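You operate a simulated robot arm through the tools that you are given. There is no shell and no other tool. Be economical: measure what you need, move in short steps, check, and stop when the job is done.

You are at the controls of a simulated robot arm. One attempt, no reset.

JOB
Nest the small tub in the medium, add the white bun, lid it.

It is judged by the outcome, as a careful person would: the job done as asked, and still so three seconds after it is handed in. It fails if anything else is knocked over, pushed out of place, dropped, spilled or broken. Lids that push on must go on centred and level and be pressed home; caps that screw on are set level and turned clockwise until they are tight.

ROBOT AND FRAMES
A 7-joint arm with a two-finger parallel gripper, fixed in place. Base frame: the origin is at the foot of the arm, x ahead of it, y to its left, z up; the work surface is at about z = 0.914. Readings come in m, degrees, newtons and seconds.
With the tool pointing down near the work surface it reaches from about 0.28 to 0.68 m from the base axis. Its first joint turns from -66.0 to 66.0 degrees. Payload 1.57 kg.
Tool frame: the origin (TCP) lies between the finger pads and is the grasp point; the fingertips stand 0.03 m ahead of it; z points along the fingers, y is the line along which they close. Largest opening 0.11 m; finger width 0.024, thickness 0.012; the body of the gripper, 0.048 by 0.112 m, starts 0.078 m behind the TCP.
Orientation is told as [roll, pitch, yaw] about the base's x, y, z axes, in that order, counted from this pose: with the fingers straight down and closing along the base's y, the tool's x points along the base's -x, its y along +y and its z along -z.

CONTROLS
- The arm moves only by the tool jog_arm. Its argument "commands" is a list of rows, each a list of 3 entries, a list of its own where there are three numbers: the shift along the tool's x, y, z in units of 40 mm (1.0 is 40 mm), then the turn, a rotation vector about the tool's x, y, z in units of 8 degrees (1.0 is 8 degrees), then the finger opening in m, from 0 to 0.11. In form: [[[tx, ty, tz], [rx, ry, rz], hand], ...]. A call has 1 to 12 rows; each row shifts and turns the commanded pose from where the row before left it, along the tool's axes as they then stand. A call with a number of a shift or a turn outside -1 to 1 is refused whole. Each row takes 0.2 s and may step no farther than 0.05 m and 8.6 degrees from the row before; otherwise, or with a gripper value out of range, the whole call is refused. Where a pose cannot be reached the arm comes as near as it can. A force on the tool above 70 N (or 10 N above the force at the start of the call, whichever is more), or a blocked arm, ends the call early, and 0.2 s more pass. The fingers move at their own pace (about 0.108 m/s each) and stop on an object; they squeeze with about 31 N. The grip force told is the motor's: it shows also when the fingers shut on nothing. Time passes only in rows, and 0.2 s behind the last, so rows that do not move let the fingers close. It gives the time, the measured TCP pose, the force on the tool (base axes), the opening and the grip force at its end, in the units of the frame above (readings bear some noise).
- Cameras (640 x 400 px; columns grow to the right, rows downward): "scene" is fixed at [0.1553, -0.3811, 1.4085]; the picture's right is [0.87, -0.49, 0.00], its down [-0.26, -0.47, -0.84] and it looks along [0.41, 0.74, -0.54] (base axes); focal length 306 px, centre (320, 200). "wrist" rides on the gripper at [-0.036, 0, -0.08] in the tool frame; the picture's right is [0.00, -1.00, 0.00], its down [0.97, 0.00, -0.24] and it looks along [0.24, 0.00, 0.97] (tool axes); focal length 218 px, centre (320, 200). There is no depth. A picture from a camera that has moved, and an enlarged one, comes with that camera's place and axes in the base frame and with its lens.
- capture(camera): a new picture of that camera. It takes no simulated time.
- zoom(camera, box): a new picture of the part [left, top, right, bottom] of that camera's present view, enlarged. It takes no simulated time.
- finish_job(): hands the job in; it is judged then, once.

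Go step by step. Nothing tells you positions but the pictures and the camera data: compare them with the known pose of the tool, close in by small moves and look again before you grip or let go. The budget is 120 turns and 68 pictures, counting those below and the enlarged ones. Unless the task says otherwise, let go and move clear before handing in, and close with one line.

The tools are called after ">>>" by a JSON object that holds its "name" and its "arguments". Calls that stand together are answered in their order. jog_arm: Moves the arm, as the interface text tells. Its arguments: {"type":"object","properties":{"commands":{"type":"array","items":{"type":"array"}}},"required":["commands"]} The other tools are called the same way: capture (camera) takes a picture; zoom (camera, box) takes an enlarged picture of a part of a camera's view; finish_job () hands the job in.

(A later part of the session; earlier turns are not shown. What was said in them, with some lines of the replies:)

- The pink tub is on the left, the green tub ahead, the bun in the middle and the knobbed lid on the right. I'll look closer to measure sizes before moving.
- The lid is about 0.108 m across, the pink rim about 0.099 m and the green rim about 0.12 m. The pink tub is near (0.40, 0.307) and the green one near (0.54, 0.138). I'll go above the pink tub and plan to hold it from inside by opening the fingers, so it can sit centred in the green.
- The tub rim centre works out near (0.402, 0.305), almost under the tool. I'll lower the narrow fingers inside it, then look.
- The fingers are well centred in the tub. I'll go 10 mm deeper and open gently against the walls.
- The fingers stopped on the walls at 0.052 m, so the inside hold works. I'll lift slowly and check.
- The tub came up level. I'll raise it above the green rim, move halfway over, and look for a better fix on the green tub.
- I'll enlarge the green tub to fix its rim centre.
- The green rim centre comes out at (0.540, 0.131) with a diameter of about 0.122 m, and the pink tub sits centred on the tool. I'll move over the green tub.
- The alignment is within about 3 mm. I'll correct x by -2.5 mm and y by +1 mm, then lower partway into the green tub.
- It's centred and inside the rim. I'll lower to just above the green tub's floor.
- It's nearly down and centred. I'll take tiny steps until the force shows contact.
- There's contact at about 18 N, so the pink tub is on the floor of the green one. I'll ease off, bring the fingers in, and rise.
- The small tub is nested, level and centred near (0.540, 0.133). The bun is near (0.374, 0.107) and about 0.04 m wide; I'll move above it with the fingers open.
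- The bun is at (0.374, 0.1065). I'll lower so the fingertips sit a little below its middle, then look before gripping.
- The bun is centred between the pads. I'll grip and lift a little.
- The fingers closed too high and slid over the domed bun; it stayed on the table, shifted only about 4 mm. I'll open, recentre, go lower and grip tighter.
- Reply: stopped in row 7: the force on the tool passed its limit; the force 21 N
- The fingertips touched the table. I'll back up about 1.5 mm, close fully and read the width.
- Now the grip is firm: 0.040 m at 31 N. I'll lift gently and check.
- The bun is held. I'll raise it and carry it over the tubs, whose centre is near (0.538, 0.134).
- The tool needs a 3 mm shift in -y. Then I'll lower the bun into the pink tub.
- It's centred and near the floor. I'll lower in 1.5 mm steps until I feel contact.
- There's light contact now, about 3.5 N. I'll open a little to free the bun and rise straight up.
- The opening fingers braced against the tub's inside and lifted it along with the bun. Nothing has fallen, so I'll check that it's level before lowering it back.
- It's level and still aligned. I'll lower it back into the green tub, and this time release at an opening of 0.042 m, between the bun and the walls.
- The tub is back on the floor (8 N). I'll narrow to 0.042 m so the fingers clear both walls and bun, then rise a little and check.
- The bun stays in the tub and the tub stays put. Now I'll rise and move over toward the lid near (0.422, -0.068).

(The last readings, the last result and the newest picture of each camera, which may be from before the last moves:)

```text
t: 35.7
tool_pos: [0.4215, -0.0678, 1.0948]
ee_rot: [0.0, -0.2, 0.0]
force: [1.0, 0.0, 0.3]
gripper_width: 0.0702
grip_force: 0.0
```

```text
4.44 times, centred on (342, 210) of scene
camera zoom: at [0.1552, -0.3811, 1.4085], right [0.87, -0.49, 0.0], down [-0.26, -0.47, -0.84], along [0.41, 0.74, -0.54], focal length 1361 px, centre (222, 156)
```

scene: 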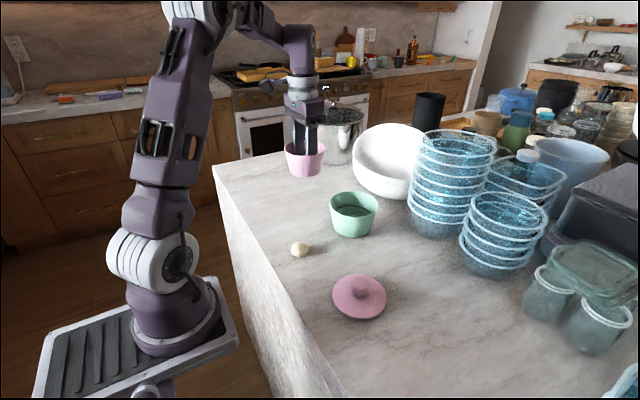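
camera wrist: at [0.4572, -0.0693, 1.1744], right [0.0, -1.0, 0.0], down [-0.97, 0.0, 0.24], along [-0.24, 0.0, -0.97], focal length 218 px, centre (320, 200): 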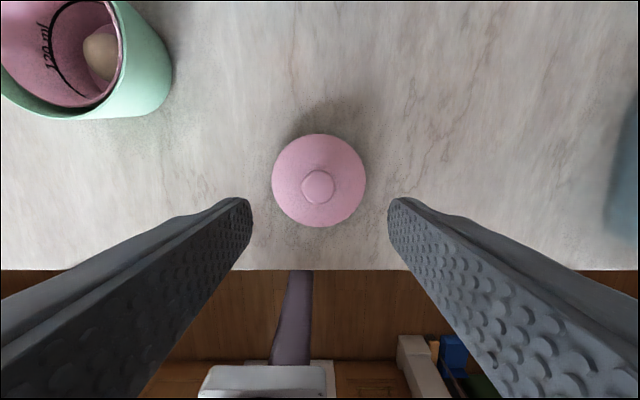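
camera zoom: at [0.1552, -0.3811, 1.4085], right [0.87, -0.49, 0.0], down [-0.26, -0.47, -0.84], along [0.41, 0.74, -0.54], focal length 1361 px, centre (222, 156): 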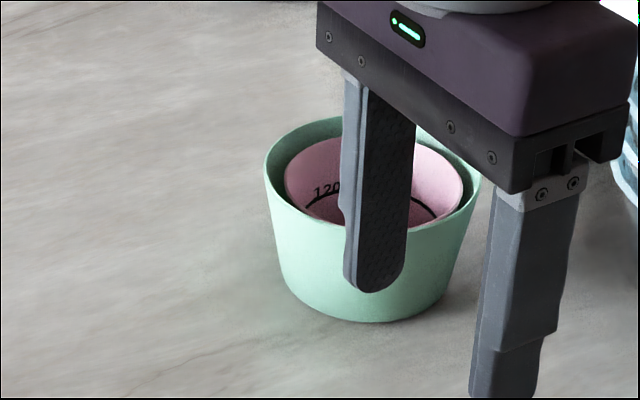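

The lid centre is near (0.416, -0.067), with the knob centred on it and about 0.034 m wide. I'll shift a little and descend around the knob.

>>> {"name": "jog_arm", "arguments": {"commands": [[[0.14, 0.04, 0.7], [0, 0, 0], 0.07], [[0, 0, 0.8], [0, 0, 0], 0.07], [[0, 0, 0.8], [0, 0, 0], 0.07], [[0, 0, 0.6], [0, 0, 0], 0.07], [[0, 0, 0.3], [0, 0, 0], 0.07], [[0, 0, 0], [0, 0, 0], 0.07]]}}

>>> {"name": "capture", "arguments": {"camera": "wrist"}}

>>> {"name": "zoom", "arguments": {"camera": "scene", "box": [290, 240, 434, 330]}}

```text
t: 37.1
tool_pos: [0.4162, -0.0666, 0.9663]
ee_rot: [0.1, 0.0, 0.0]
force: [0.3, -0.5, -0.2]
gripper_width: 0.0699
grip_force: 0.0
```

```text
25 pictures are left
camera wrist: at [0.4505, -0.0679, 1.0458], right [0.0, -1.0, 0.0], down [-0.97, 0.0, 0.24], along [-0.24, 0.0, -0.97], focal length 218 px, centre (320, 200)
```

wrist: 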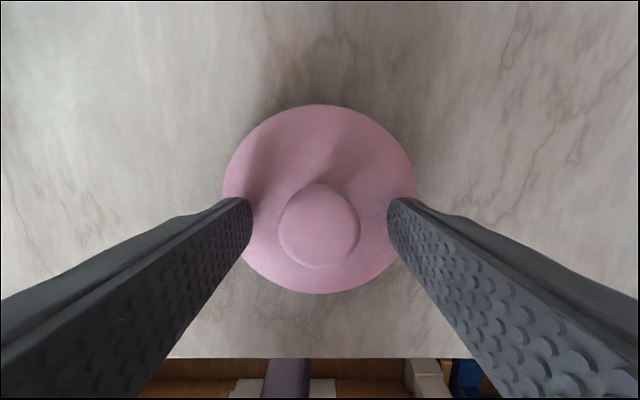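

```text
4.44 times, centred on (362, 285) of scene
camera zoom: at [0.1553, -0.3811, 1.4085], right [0.87, -0.49, 0.0], down [-0.26, -0.47, -0.84], along [0.41, 0.74, -0.54], focal length 1361 px, centre (133, -178)
```

zoom: 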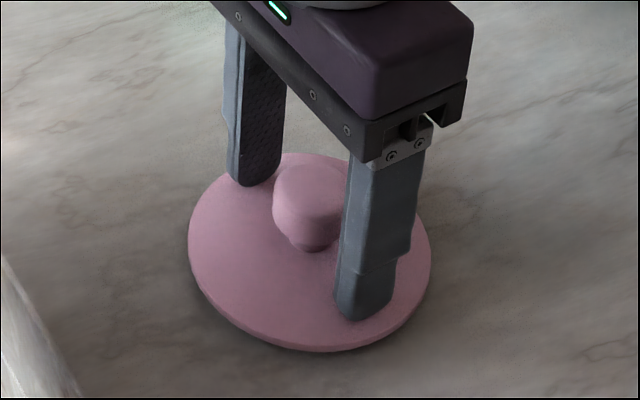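

The knob is centred between the pads. I'll go 6 mm lower and close on it.

>>> {"name": "jog_arm", "arguments": {"commands": [[[0.03, 0, 0.15], [0, 0, 0], 0.07], [[0, 0, 0], [0, 0, 0], 0.05], [[0, 0, 0], [0, 0, 0], 0.03], [[0, 0, 0], [0, 0, 0], 0.01], [[0, 0, 0], [0, 0, 0], 0.01]]}}

>>> {"name": "capture", "arguments": {"camera": "wrist"}}

```text
t: 37.5
tool_pos: [0.4172, -0.0669, 0.9649]
ee_rot: [0.1, -0.8, 0.0]
force: [-7.0, 1.9, 36.6]
gripper_width: 0.0659
grip_force: 8.5
stopped in row 2: the force on the tool passed its limit (the readings are from after the stop); the commanded pose is now the measured one
```

```text
23 pictures are left
camera wrist: at [0.4506, -0.0679, 1.0451], right [0.0, -1.0, 0.0], down [-0.97, 0.0, 0.23], along [-0.23, 0.0, -0.97], focal length 218 px, centre (320, 200)
```

wrist: 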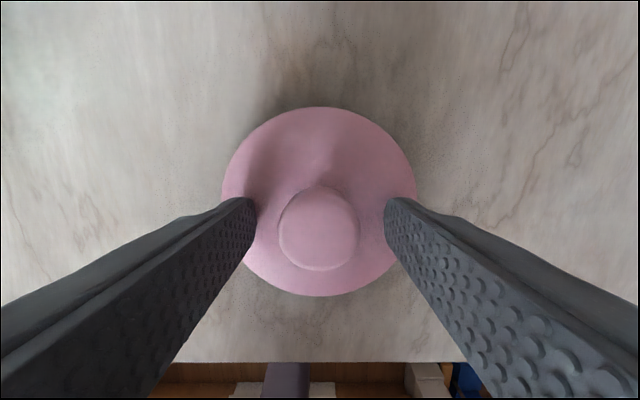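

The fingertips touched the lid's top, and the tool tilted by 0.8°. I'll back off 3 mm, straighten, then close.

>>> {"name": "jog_arm", "arguments": {"commands": [[[0, 0, -0.08], [0, 0.1, 0], 0.07], [[0, 0, 0], [0, 0, 0], 0.07]]}}

```text
t: 38.1
tool_pos: [0.4145, -0.0676, 0.9675]
ee_rot: [0.0, 0.3, -0.1]
force: [0.7, 0.0, 1.0]
gripper_width: 0.0698
grip_force: 0.1
```

>>> {"name": "jog_arm", "arguments": {"commands": [[[0, 0, 0], [0, -0.035, 0], 0.05], [[0, 0, 0], [0, 0, 0], 0.03], [[0, 0, 0], [0, 0, 0], 0.01], [[0, 0, 0], [0, 0, 0], 0.01]]}}

>>> {"name": "capture", "arguments": {"camera": "wrist"}}

>>> {"name": "zoom", "arguments": {"camera": "scene", "box": [290, 240, 434, 330]}}

```text
t: 39.1
tool_pos: [0.4155, -0.0669, 0.9672]
ee_rot: [-0.1, -0.1, 0.0]
force: [0.8, -0.4, 0.5]
gripper_width: 0.0327
grip_force: 30.8
```

```text
22 pictures are left
camera wrist: at [0.4515, -0.0681, 1.0468], right [0.0, -1.0, 0.0], down [-0.97, 0.0, 0.24], along [-0.24, 0.0, -0.97], focal length 218 px, centre (320, 200)
```

wrist: 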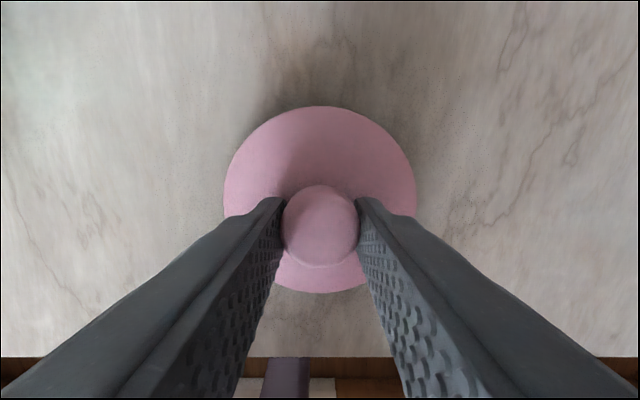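

```text
4.44 times, centred on (362, 285) of scene
camera zoom: at [0.1553, -0.3811, 1.4085], right [0.87, -0.49, 0.0], down [-0.26, -0.47, -0.84], along [0.41, 0.74, -0.54], focal length 1361 px, centre (133, -178)
```

zoom: 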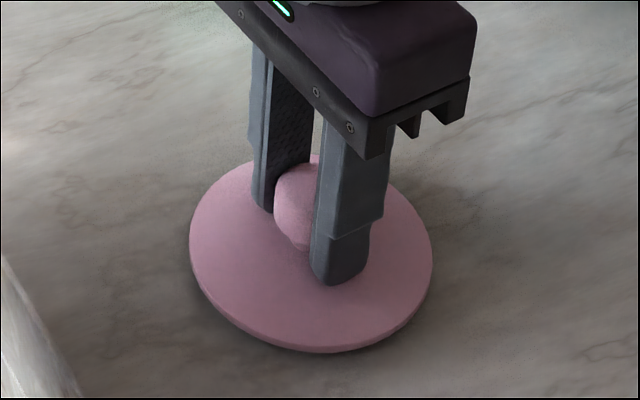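

The knob is gripped at 0.033 m and 31 N. I'll lift and check that the lid hangs level.

>>> {"name": "jog_arm", "arguments": {"commands": [[[0, 0, -0.1], [0, 0, 0], 0.01], [[0, 0, -0.3], [0, 0, 0], 0.01], [[0, 0, -0.5], [0, 0, 0], 0.01], [[0, 0, -0.7], [0, 0, 0], 0.01], [[0, 0, -0.8], [0, 0, 0], 0.01], [[0, 0, -0.8], [0, 0, 0], 0.01], [[0, 0, 0], [0, 0, 0], 0.01]]}}

>>> {"name": "capture", "arguments": {"camera": "wrist"}}

>>> {"name": "zoom", "arguments": {"camera": "scene", "box": [300, 165, 444, 255]}}

```text
t: 40.7
tool_pos: [0.4163, -0.0681, 1.0949]
ee_rot: [0.0, -0.1, -0.1]
force: [1.0, -0.3, -0.7]
gripper_width: 0.0327
grip_force: 31.2
```

```text
20 pictures are left
camera wrist: at [0.4519, -0.0682, 1.1746], right [0.0, -1.0, 0.0], down [-0.97, 0.0, 0.24], along [-0.24, 0.0, -0.97], focal length 218 px, centre (320, 200)
```

wrist: 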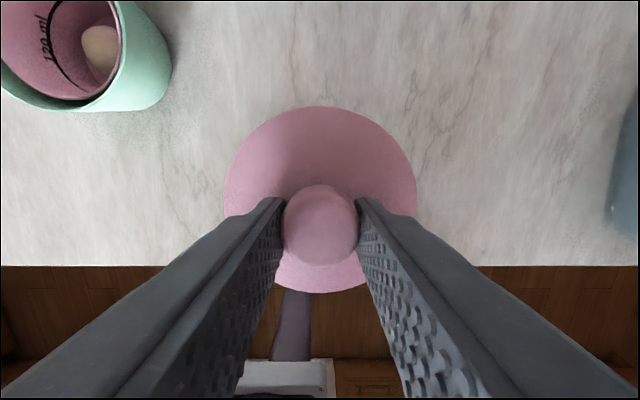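

```text
4.44 times, centred on (372, 210) of scene
camera zoom: at [0.1552, -0.3811, 1.4085], right [0.87, -0.49, 0.0], down [-0.26, -0.47, -0.84], along [0.41, 0.74, -0.54], focal length 1361 px, centre (89, 156)
```

zoom: 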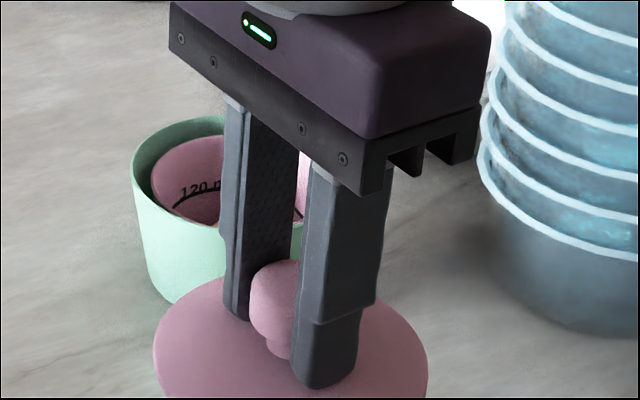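

The lid is level in the hand. I'll carry it over the tubs toward (0.5355, 0.1315).

>>> {"name": "jog_arm", "arguments": {"commands": [[[-0.372, 0.624, 0], [0, 0, 0], 0.01], [[-0.372, 0.624, 0], [0, 0, 0], 0.01], [[-0.372, 0.624, 0], [0, 0, 0], 0.01], [[-0.372, 0.624, 0], [0, 0, 0], 0.01], [[-0.372, 0.624, 0], [0, 0, 0], 0.01], [[-0.372, 0.624, 0], [0, 0, 0], 0.01], [[-0.372, 0.624, 0], [0, 0, 0], 0.01], [[-0.372, 0.624, 0], [0, 0, 0], 0.01], [[0, 0, 0.4], [0, 0, 0], 0.01], [[0, 0, 0.3], [0, 0, 0], 0.01], [[0, 0, 0], [0, 0, 0], 0.01]]}}

>>> {"name": "capture", "arguments": {"camera": "wrist"}}

>>> {"name": "zoom", "arguments": {"camera": "scene", "box": [280, 155, 424, 245]}}

```text
t: 43.1
tool_pos: [0.5353, 0.1327, 1.069]
ee_rot: [0.0, 0.0, 0.1]
force: [0.6, 0.1, 0.3]
gripper_width: 0.0324
grip_force: 31.2
```

```text
18 pictures are left
camera wrist: at [0.5704, 0.1322, 1.1478], right [0.0, -1.0, 0.0], down [-0.97, 0.0, 0.24], along [-0.24, 0.0, -0.97], focal length 218 px, centre (320, 200)
```

wrist: 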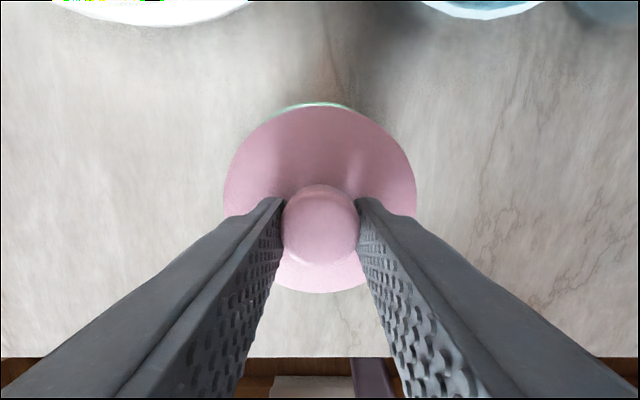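

```text
4.44 times, centred on (352, 200) of scene
camera zoom: at [0.1553, -0.3811, 1.4085], right [0.87, -0.49, 0.0], down [-0.26, -0.47, -0.84], along [0.41, 0.74, -0.54], focal length 1361 px, centre (178, 200)
```

zoom: 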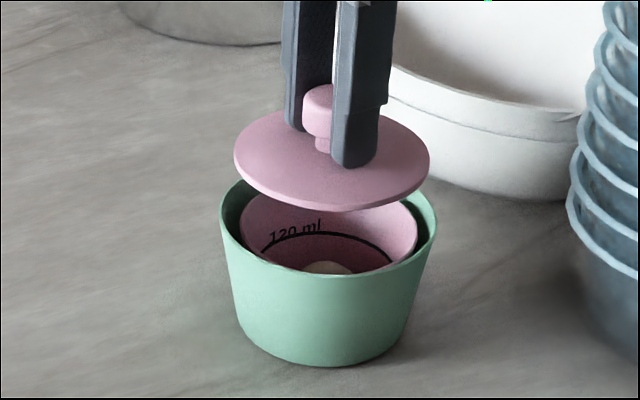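

The lid appears about 1.5 mm off toward the scene camera's left, so I'll correct x by +1.4 mm and y by -1 mm. Then I'll lower to just above the pink rim and look again.

>>> {"name": "jog_arm", "arguments": {"commands": [[[-0.035, -0.025, 0.2], [0, 0, 0], 0.01], [[0, 0, 0.2], [0, 0, 0], 0.01], [[0, 0, 0.15], [0, 0, 0], 0.01], [[0, 0, 0], [0, 0, 0], 0.01], [[0, 0, 0], [0, 0, 0], 0.01]]}}

>>> {"name": "zoom", "arguments": {"camera": "scene", "box": [312, 175, 392, 225]}}

>>> {"name": "capture", "arguments": {"camera": "wrist"}}

```text
t: 44.3
tool_pos: [0.5377, 0.1326, 1.0455]
ee_rot: [0.0, 0.0, -0.1]
force: [0.5, 1.5, -0.8]
gripper_width: 0.0326
grip_force: 30.6
```

```text
8.00 times, centred on (352, 200) of scene
camera zoom: at [0.1553, -0.3811, 1.4085], right [0.87, -0.49, 0.0], down [-0.26, -0.47, -0.84], along [0.41, 0.74, -0.54], focal length 2450 px, centre (64, 200)
```

zoom: 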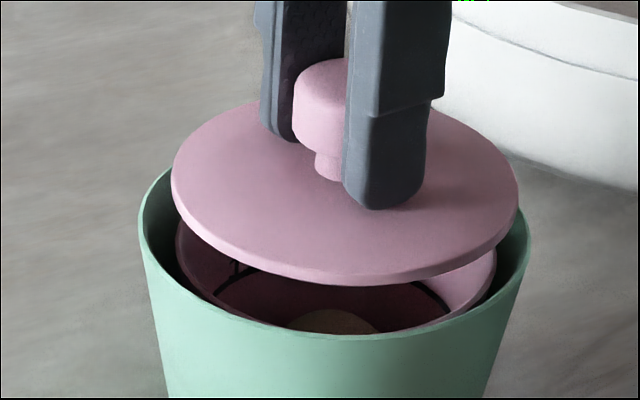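

```text
15 pictures are left
camera wrist: at [0.5729, 0.1315, 1.1245], right [0.0, -1.0, 0.0], down [-0.97, 0.0, 0.24], along [-0.24, 0.0, -0.97], focal length 218 px, centre (320, 200)
```

wrist: 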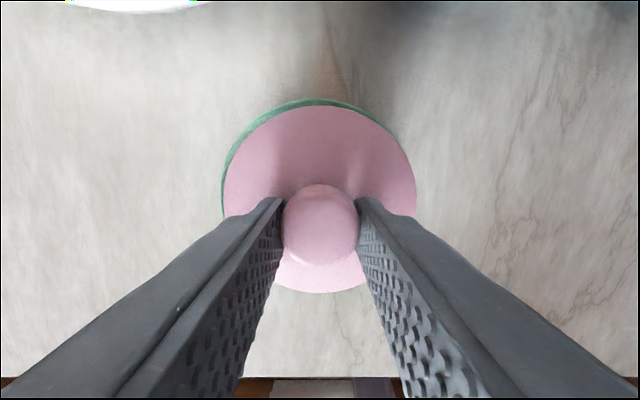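

The lid is centred over the pink rim to within about 1 mm. I'll lower in small steps and watch the force.

>>> {"name": "jog_arm", "arguments": {"commands": [[[0.01, 0, 0.05], [0, 0, 0], 0.01], [[0, 0, 0.04], [0, 0, 0], 0.01], [[0, 0, 0.04], [0, 0, 0], 0.01], [[0, 0, 0.04], [0, 0, 0], 0.01], [[0, 0, 0], [0, 0, 0], 0.01]]}}

```text
t: 45.5
tool_pos: [0.5362, 0.1324, 1.0369]
ee_rot: [0.0, 0.1, 0.0]
force: [0.7, -0.2, -0.6]
gripper_width: 0.0325
grip_force: 30.7
```

>>> {"name": "jog_arm", "arguments": {"commands": [[[0, 0, 0.04], [0, 0, 0], 0.01], [[0, 0, 0.04], [0, 0, 0], 0.01], [[0, 0, 0.03], [0, 0, 0], 0.01], [[0, 0, 0], [0, 0, 0], 0.01]]}}

>>> {"name": "zoom", "arguments": {"camera": "scene", "box": [312, 175, 392, 225]}}

```text
t: 46.5
tool_pos: [0.5369, 0.1318, 1.0335]
ee_rot: [0.0, 0.0, 0.1]
force: [-0.5, 0.4, -0.8]
gripper_width: 0.0325
grip_force: 30.7
```

```text
8.00 times, centred on (352, 200) of scene
camera zoom: at [0.1553, -0.3811, 1.4085], right [0.87, -0.49, 0.0], down [-0.26, -0.47, -0.84], along [0.41, 0.74, -0.54], focal length 2450 px, centre (64, 200)
```

zoom: 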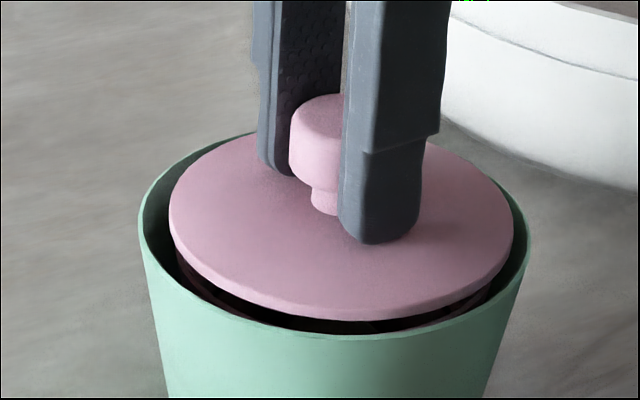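

It's well centred, with an even gap all round. I'll continue down.

>>> {"name": "jog_arm", "arguments": {"commands": [[[0, 0, 0.04], [0, 0, 0], 0.01], [[0, 0, 0.04], [0, 0, 0], 0.01], [[0, 0, 0], [0, 0, 0], 0.01]]}}

```text
t: 47.3
tool_pos: [0.5363, 0.1322, 1.0303]
ee_rot: [-0.1, 0.1, 0.0]
force: [0.1, -0.6, -0.2]
gripper_width: 0.0323
grip_force: 31.2
```

>>> {"name": "jog_arm", "arguments": {"commands": [[[0, 0, 0.04], [0, 0, 0], 0.01], [[0, 0, 0.04], [0, 0, 0], 0.01], [[0, 0, 0], [0, 0, 0], 0.01]]}}

>>> {"name": "zoom", "arguments": {"camera": "scene", "box": [312, 175, 392, 225]}}

```text
t: 48.1
tool_pos: [0.5368, 0.1317, 1.0278]
ee_rot: [0.0, 0.0, -0.1]
force: [0.1, -0.6, -0.4]
gripper_width: 0.0326
grip_force: 31.3
```

```text
8.00 times, centred on (352, 200) of scene
camera zoom: at [0.1553, -0.3811, 1.4085], right [0.87, -0.49, 0.0], down [-0.26, -0.47, -0.84], along [0.41, 0.74, -0.54], focal length 2450 px, centre (64, 200)
```

zoom: 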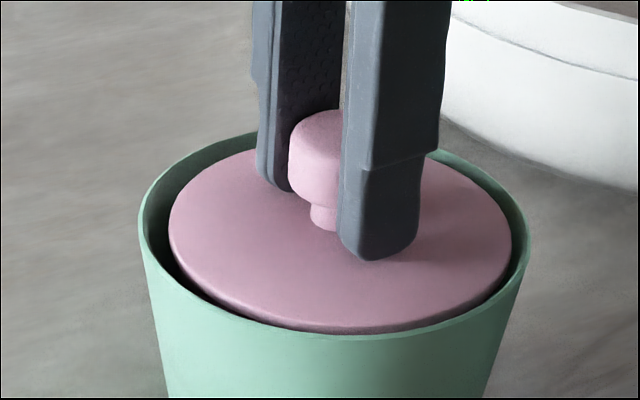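

>>> {"name": "jog_arm", "arguments": {"commands": [[[0, 0, 0.04], [0, 0, 0], 0.01], [[0, 0, 0.03], [0, 0, 0], 0.01], [[0, 0, 0], [0, 0, 0], 0.01]]}}

```text
t: 48.9
tool_pos: [0.5364, 0.132, 1.0254]
ee_rot: [0.0, -0.1, 0.0]
force: [-0.3, 0.1, -0.3]
gripper_width: 0.0327
grip_force: 30.8
```

>>> {"name": "jog_arm", "arguments": {"commands": [[[0, 0, 0.04], [0, 0, 0], 0.01], [[0, 0, 0.03], [0, 0, 0], 0.01], [[0, 0, 0], [0, 0, 0], 0.01]]}}

```text
t: 49.7
tool_pos: [0.5372, 0.1329, 1.0233]
ee_rot: [-0.1, -0.3, 0.0]
force: [0.5, -0.2, 38.4]
gripper_width: 0.0323
grip_force: 31.0
```

There's firm contact at 38 N. I'll check the seating.

>>> {"name": "zoom", "arguments": {"camera": "scene", "box": [312, 175, 392, 225]}}

```text
8.00 times, centred on (352, 200) of scene
camera zoom: at [0.1546, -0.3813, 1.4086], right [0.87, -0.49, 0.0], down [-0.26, -0.47, -0.84], along [0.41, 0.74, -0.54], focal length 2450 px, centre (64, 200)
```

zoom: 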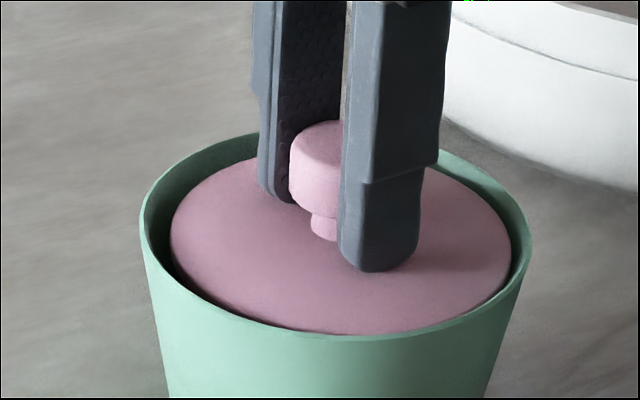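

The lid is level and at rim height. I'll press further to be sure it's home.

>>> {"name": "jog_arm", "arguments": {"commands": [[[0, 0, 0.02], [0, 0, 0], 0.01], [[0, 0, 0.02], [0, 0, 0], 0.01], [[0, 0, 0], [0, 0, 0], 0.01]]}}

```text
t: 50.5
tool_pos: [0.5372, 0.1324, 1.0223]
ee_rot: [0.1, -0.4, -0.1]
force: [3.6, -0.6, 53.9]
gripper_width: 0.0323
grip_force: 30.8
```

>>> {"name": "jog_arm", "arguments": {"commands": [[[0, 0, 0.02], [0, 0, 0], 0.01], [[0, 0, 0.01], [0, 0, 0], 0.01], [[0, 0, 0], [0, 0, 0], 0.01]]}}

>>> {"name": "zoom", "arguments": {"camera": "scene", "box": [312, 175, 392, 225]}}

```text
t: 51.3
tool_pos: [0.5368, 0.1321, 1.0235]
ee_rot: [0.1, -0.4, 0.1]
force: [-4.0, -3.1, 68.1]
gripper_width: 0.0324
grip_force: 31.4
```

```text
8.00 times, centred on (352, 200) of scene
camera zoom: at [0.154, -0.3815, 1.4086], right [0.87, -0.49, 0.0], down [-0.26, -0.47, -0.84], along [0.41, 0.74, -0.54], focal length 2450 px, centre (64, 200)
```

zoom: 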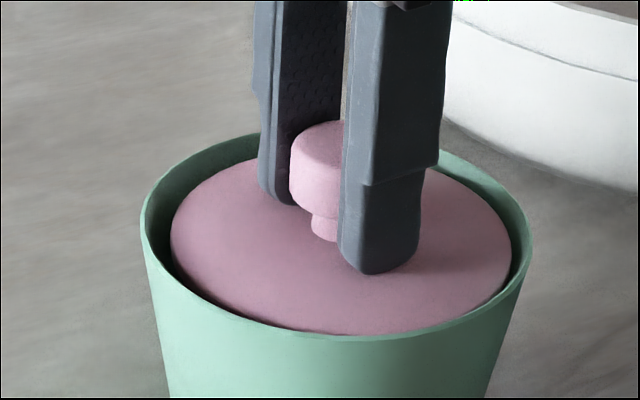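

It no longer moves at 68 N, so it's seated. I'll take the load off, open the fingers and rise.

>>> {"name": "jog_arm", "arguments": {"commands": [[[0, 0, -0.05], [0, 0, 0], 0.01], [[0, 0, -0.03], [0, 0, 0], 0.01], [[0, 0, 0], [0, 0, 0], 0.045], [[0, 0, 0], [0, 0, 0], 0.055], [[0, 0, 0], [0, 0, 0], 0.055], [[0, 0, -0.3], [0, 0, 0], 0.055], [[0, 0, -0.8], [0, 0, 0], 0.055], [[0, 0, -0.9], [0, 0, 0], 0.055], [[0, 0, 0], [0, 0, 0], 0.055]]}}

>>> {"name": "capture", "arguments": {"camera": "wrist"}}

>>> {"name": "zoom", "arguments": {"camera": "scene", "box": [304, 165, 400, 245]}}

```text
t: 53.3
tool_pos: [0.5372, 0.1318, 1.1024]
ee_rot: [0.0, -0.1, 0.0]
force: [0.3, -0.7, -0.7]
gripper_width: 0.0551
grip_force: 0.1
```

```text
10 pictures are left
camera wrist: at [0.5722, 0.131, 1.1817], right [0.0, -1.0, 0.0], down [-0.97, 0.0, 0.24], along [-0.24, 0.0, -0.97], focal length 218 px, centre (320, 200)
```

wrist: 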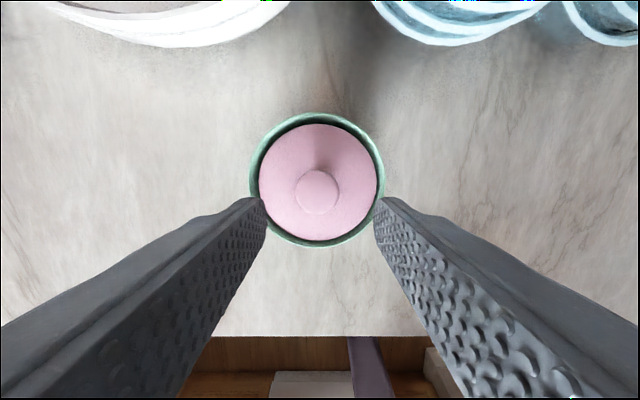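

```text
5.00 times, centred on (352, 205) of scene
camera zoom: at [0.1552, -0.3811, 1.4085], right [0.87, -0.49, 0.0], down [-0.26, -0.47, -0.84], along [0.41, 0.74, -0.54], focal length 1531 px, centre (160, 175)
```

zoom: 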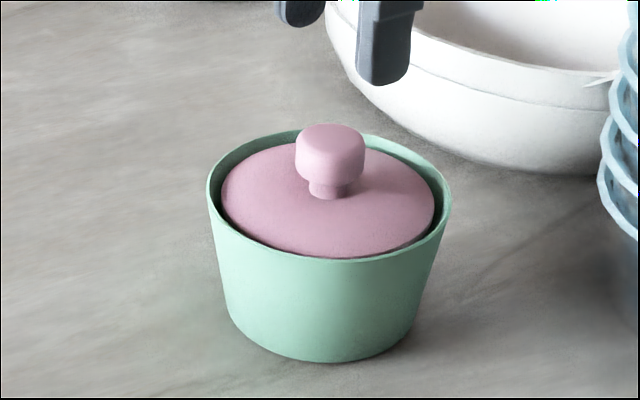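

The lid sits level and centred in the rim, and the gripper is clear above it. Nothing else has moved, so I'm handing in.

>>> {"name": "finish_job", "arguments": {}}

```text
The job is handed in.
```

The small pink tub is nested in the medium green one with the white bun inside, and the lid is centred, level and pressed down until it stopped moving at about 68 N; while placing the bun I briefly lifted the pink tub with it, then set it back in place.
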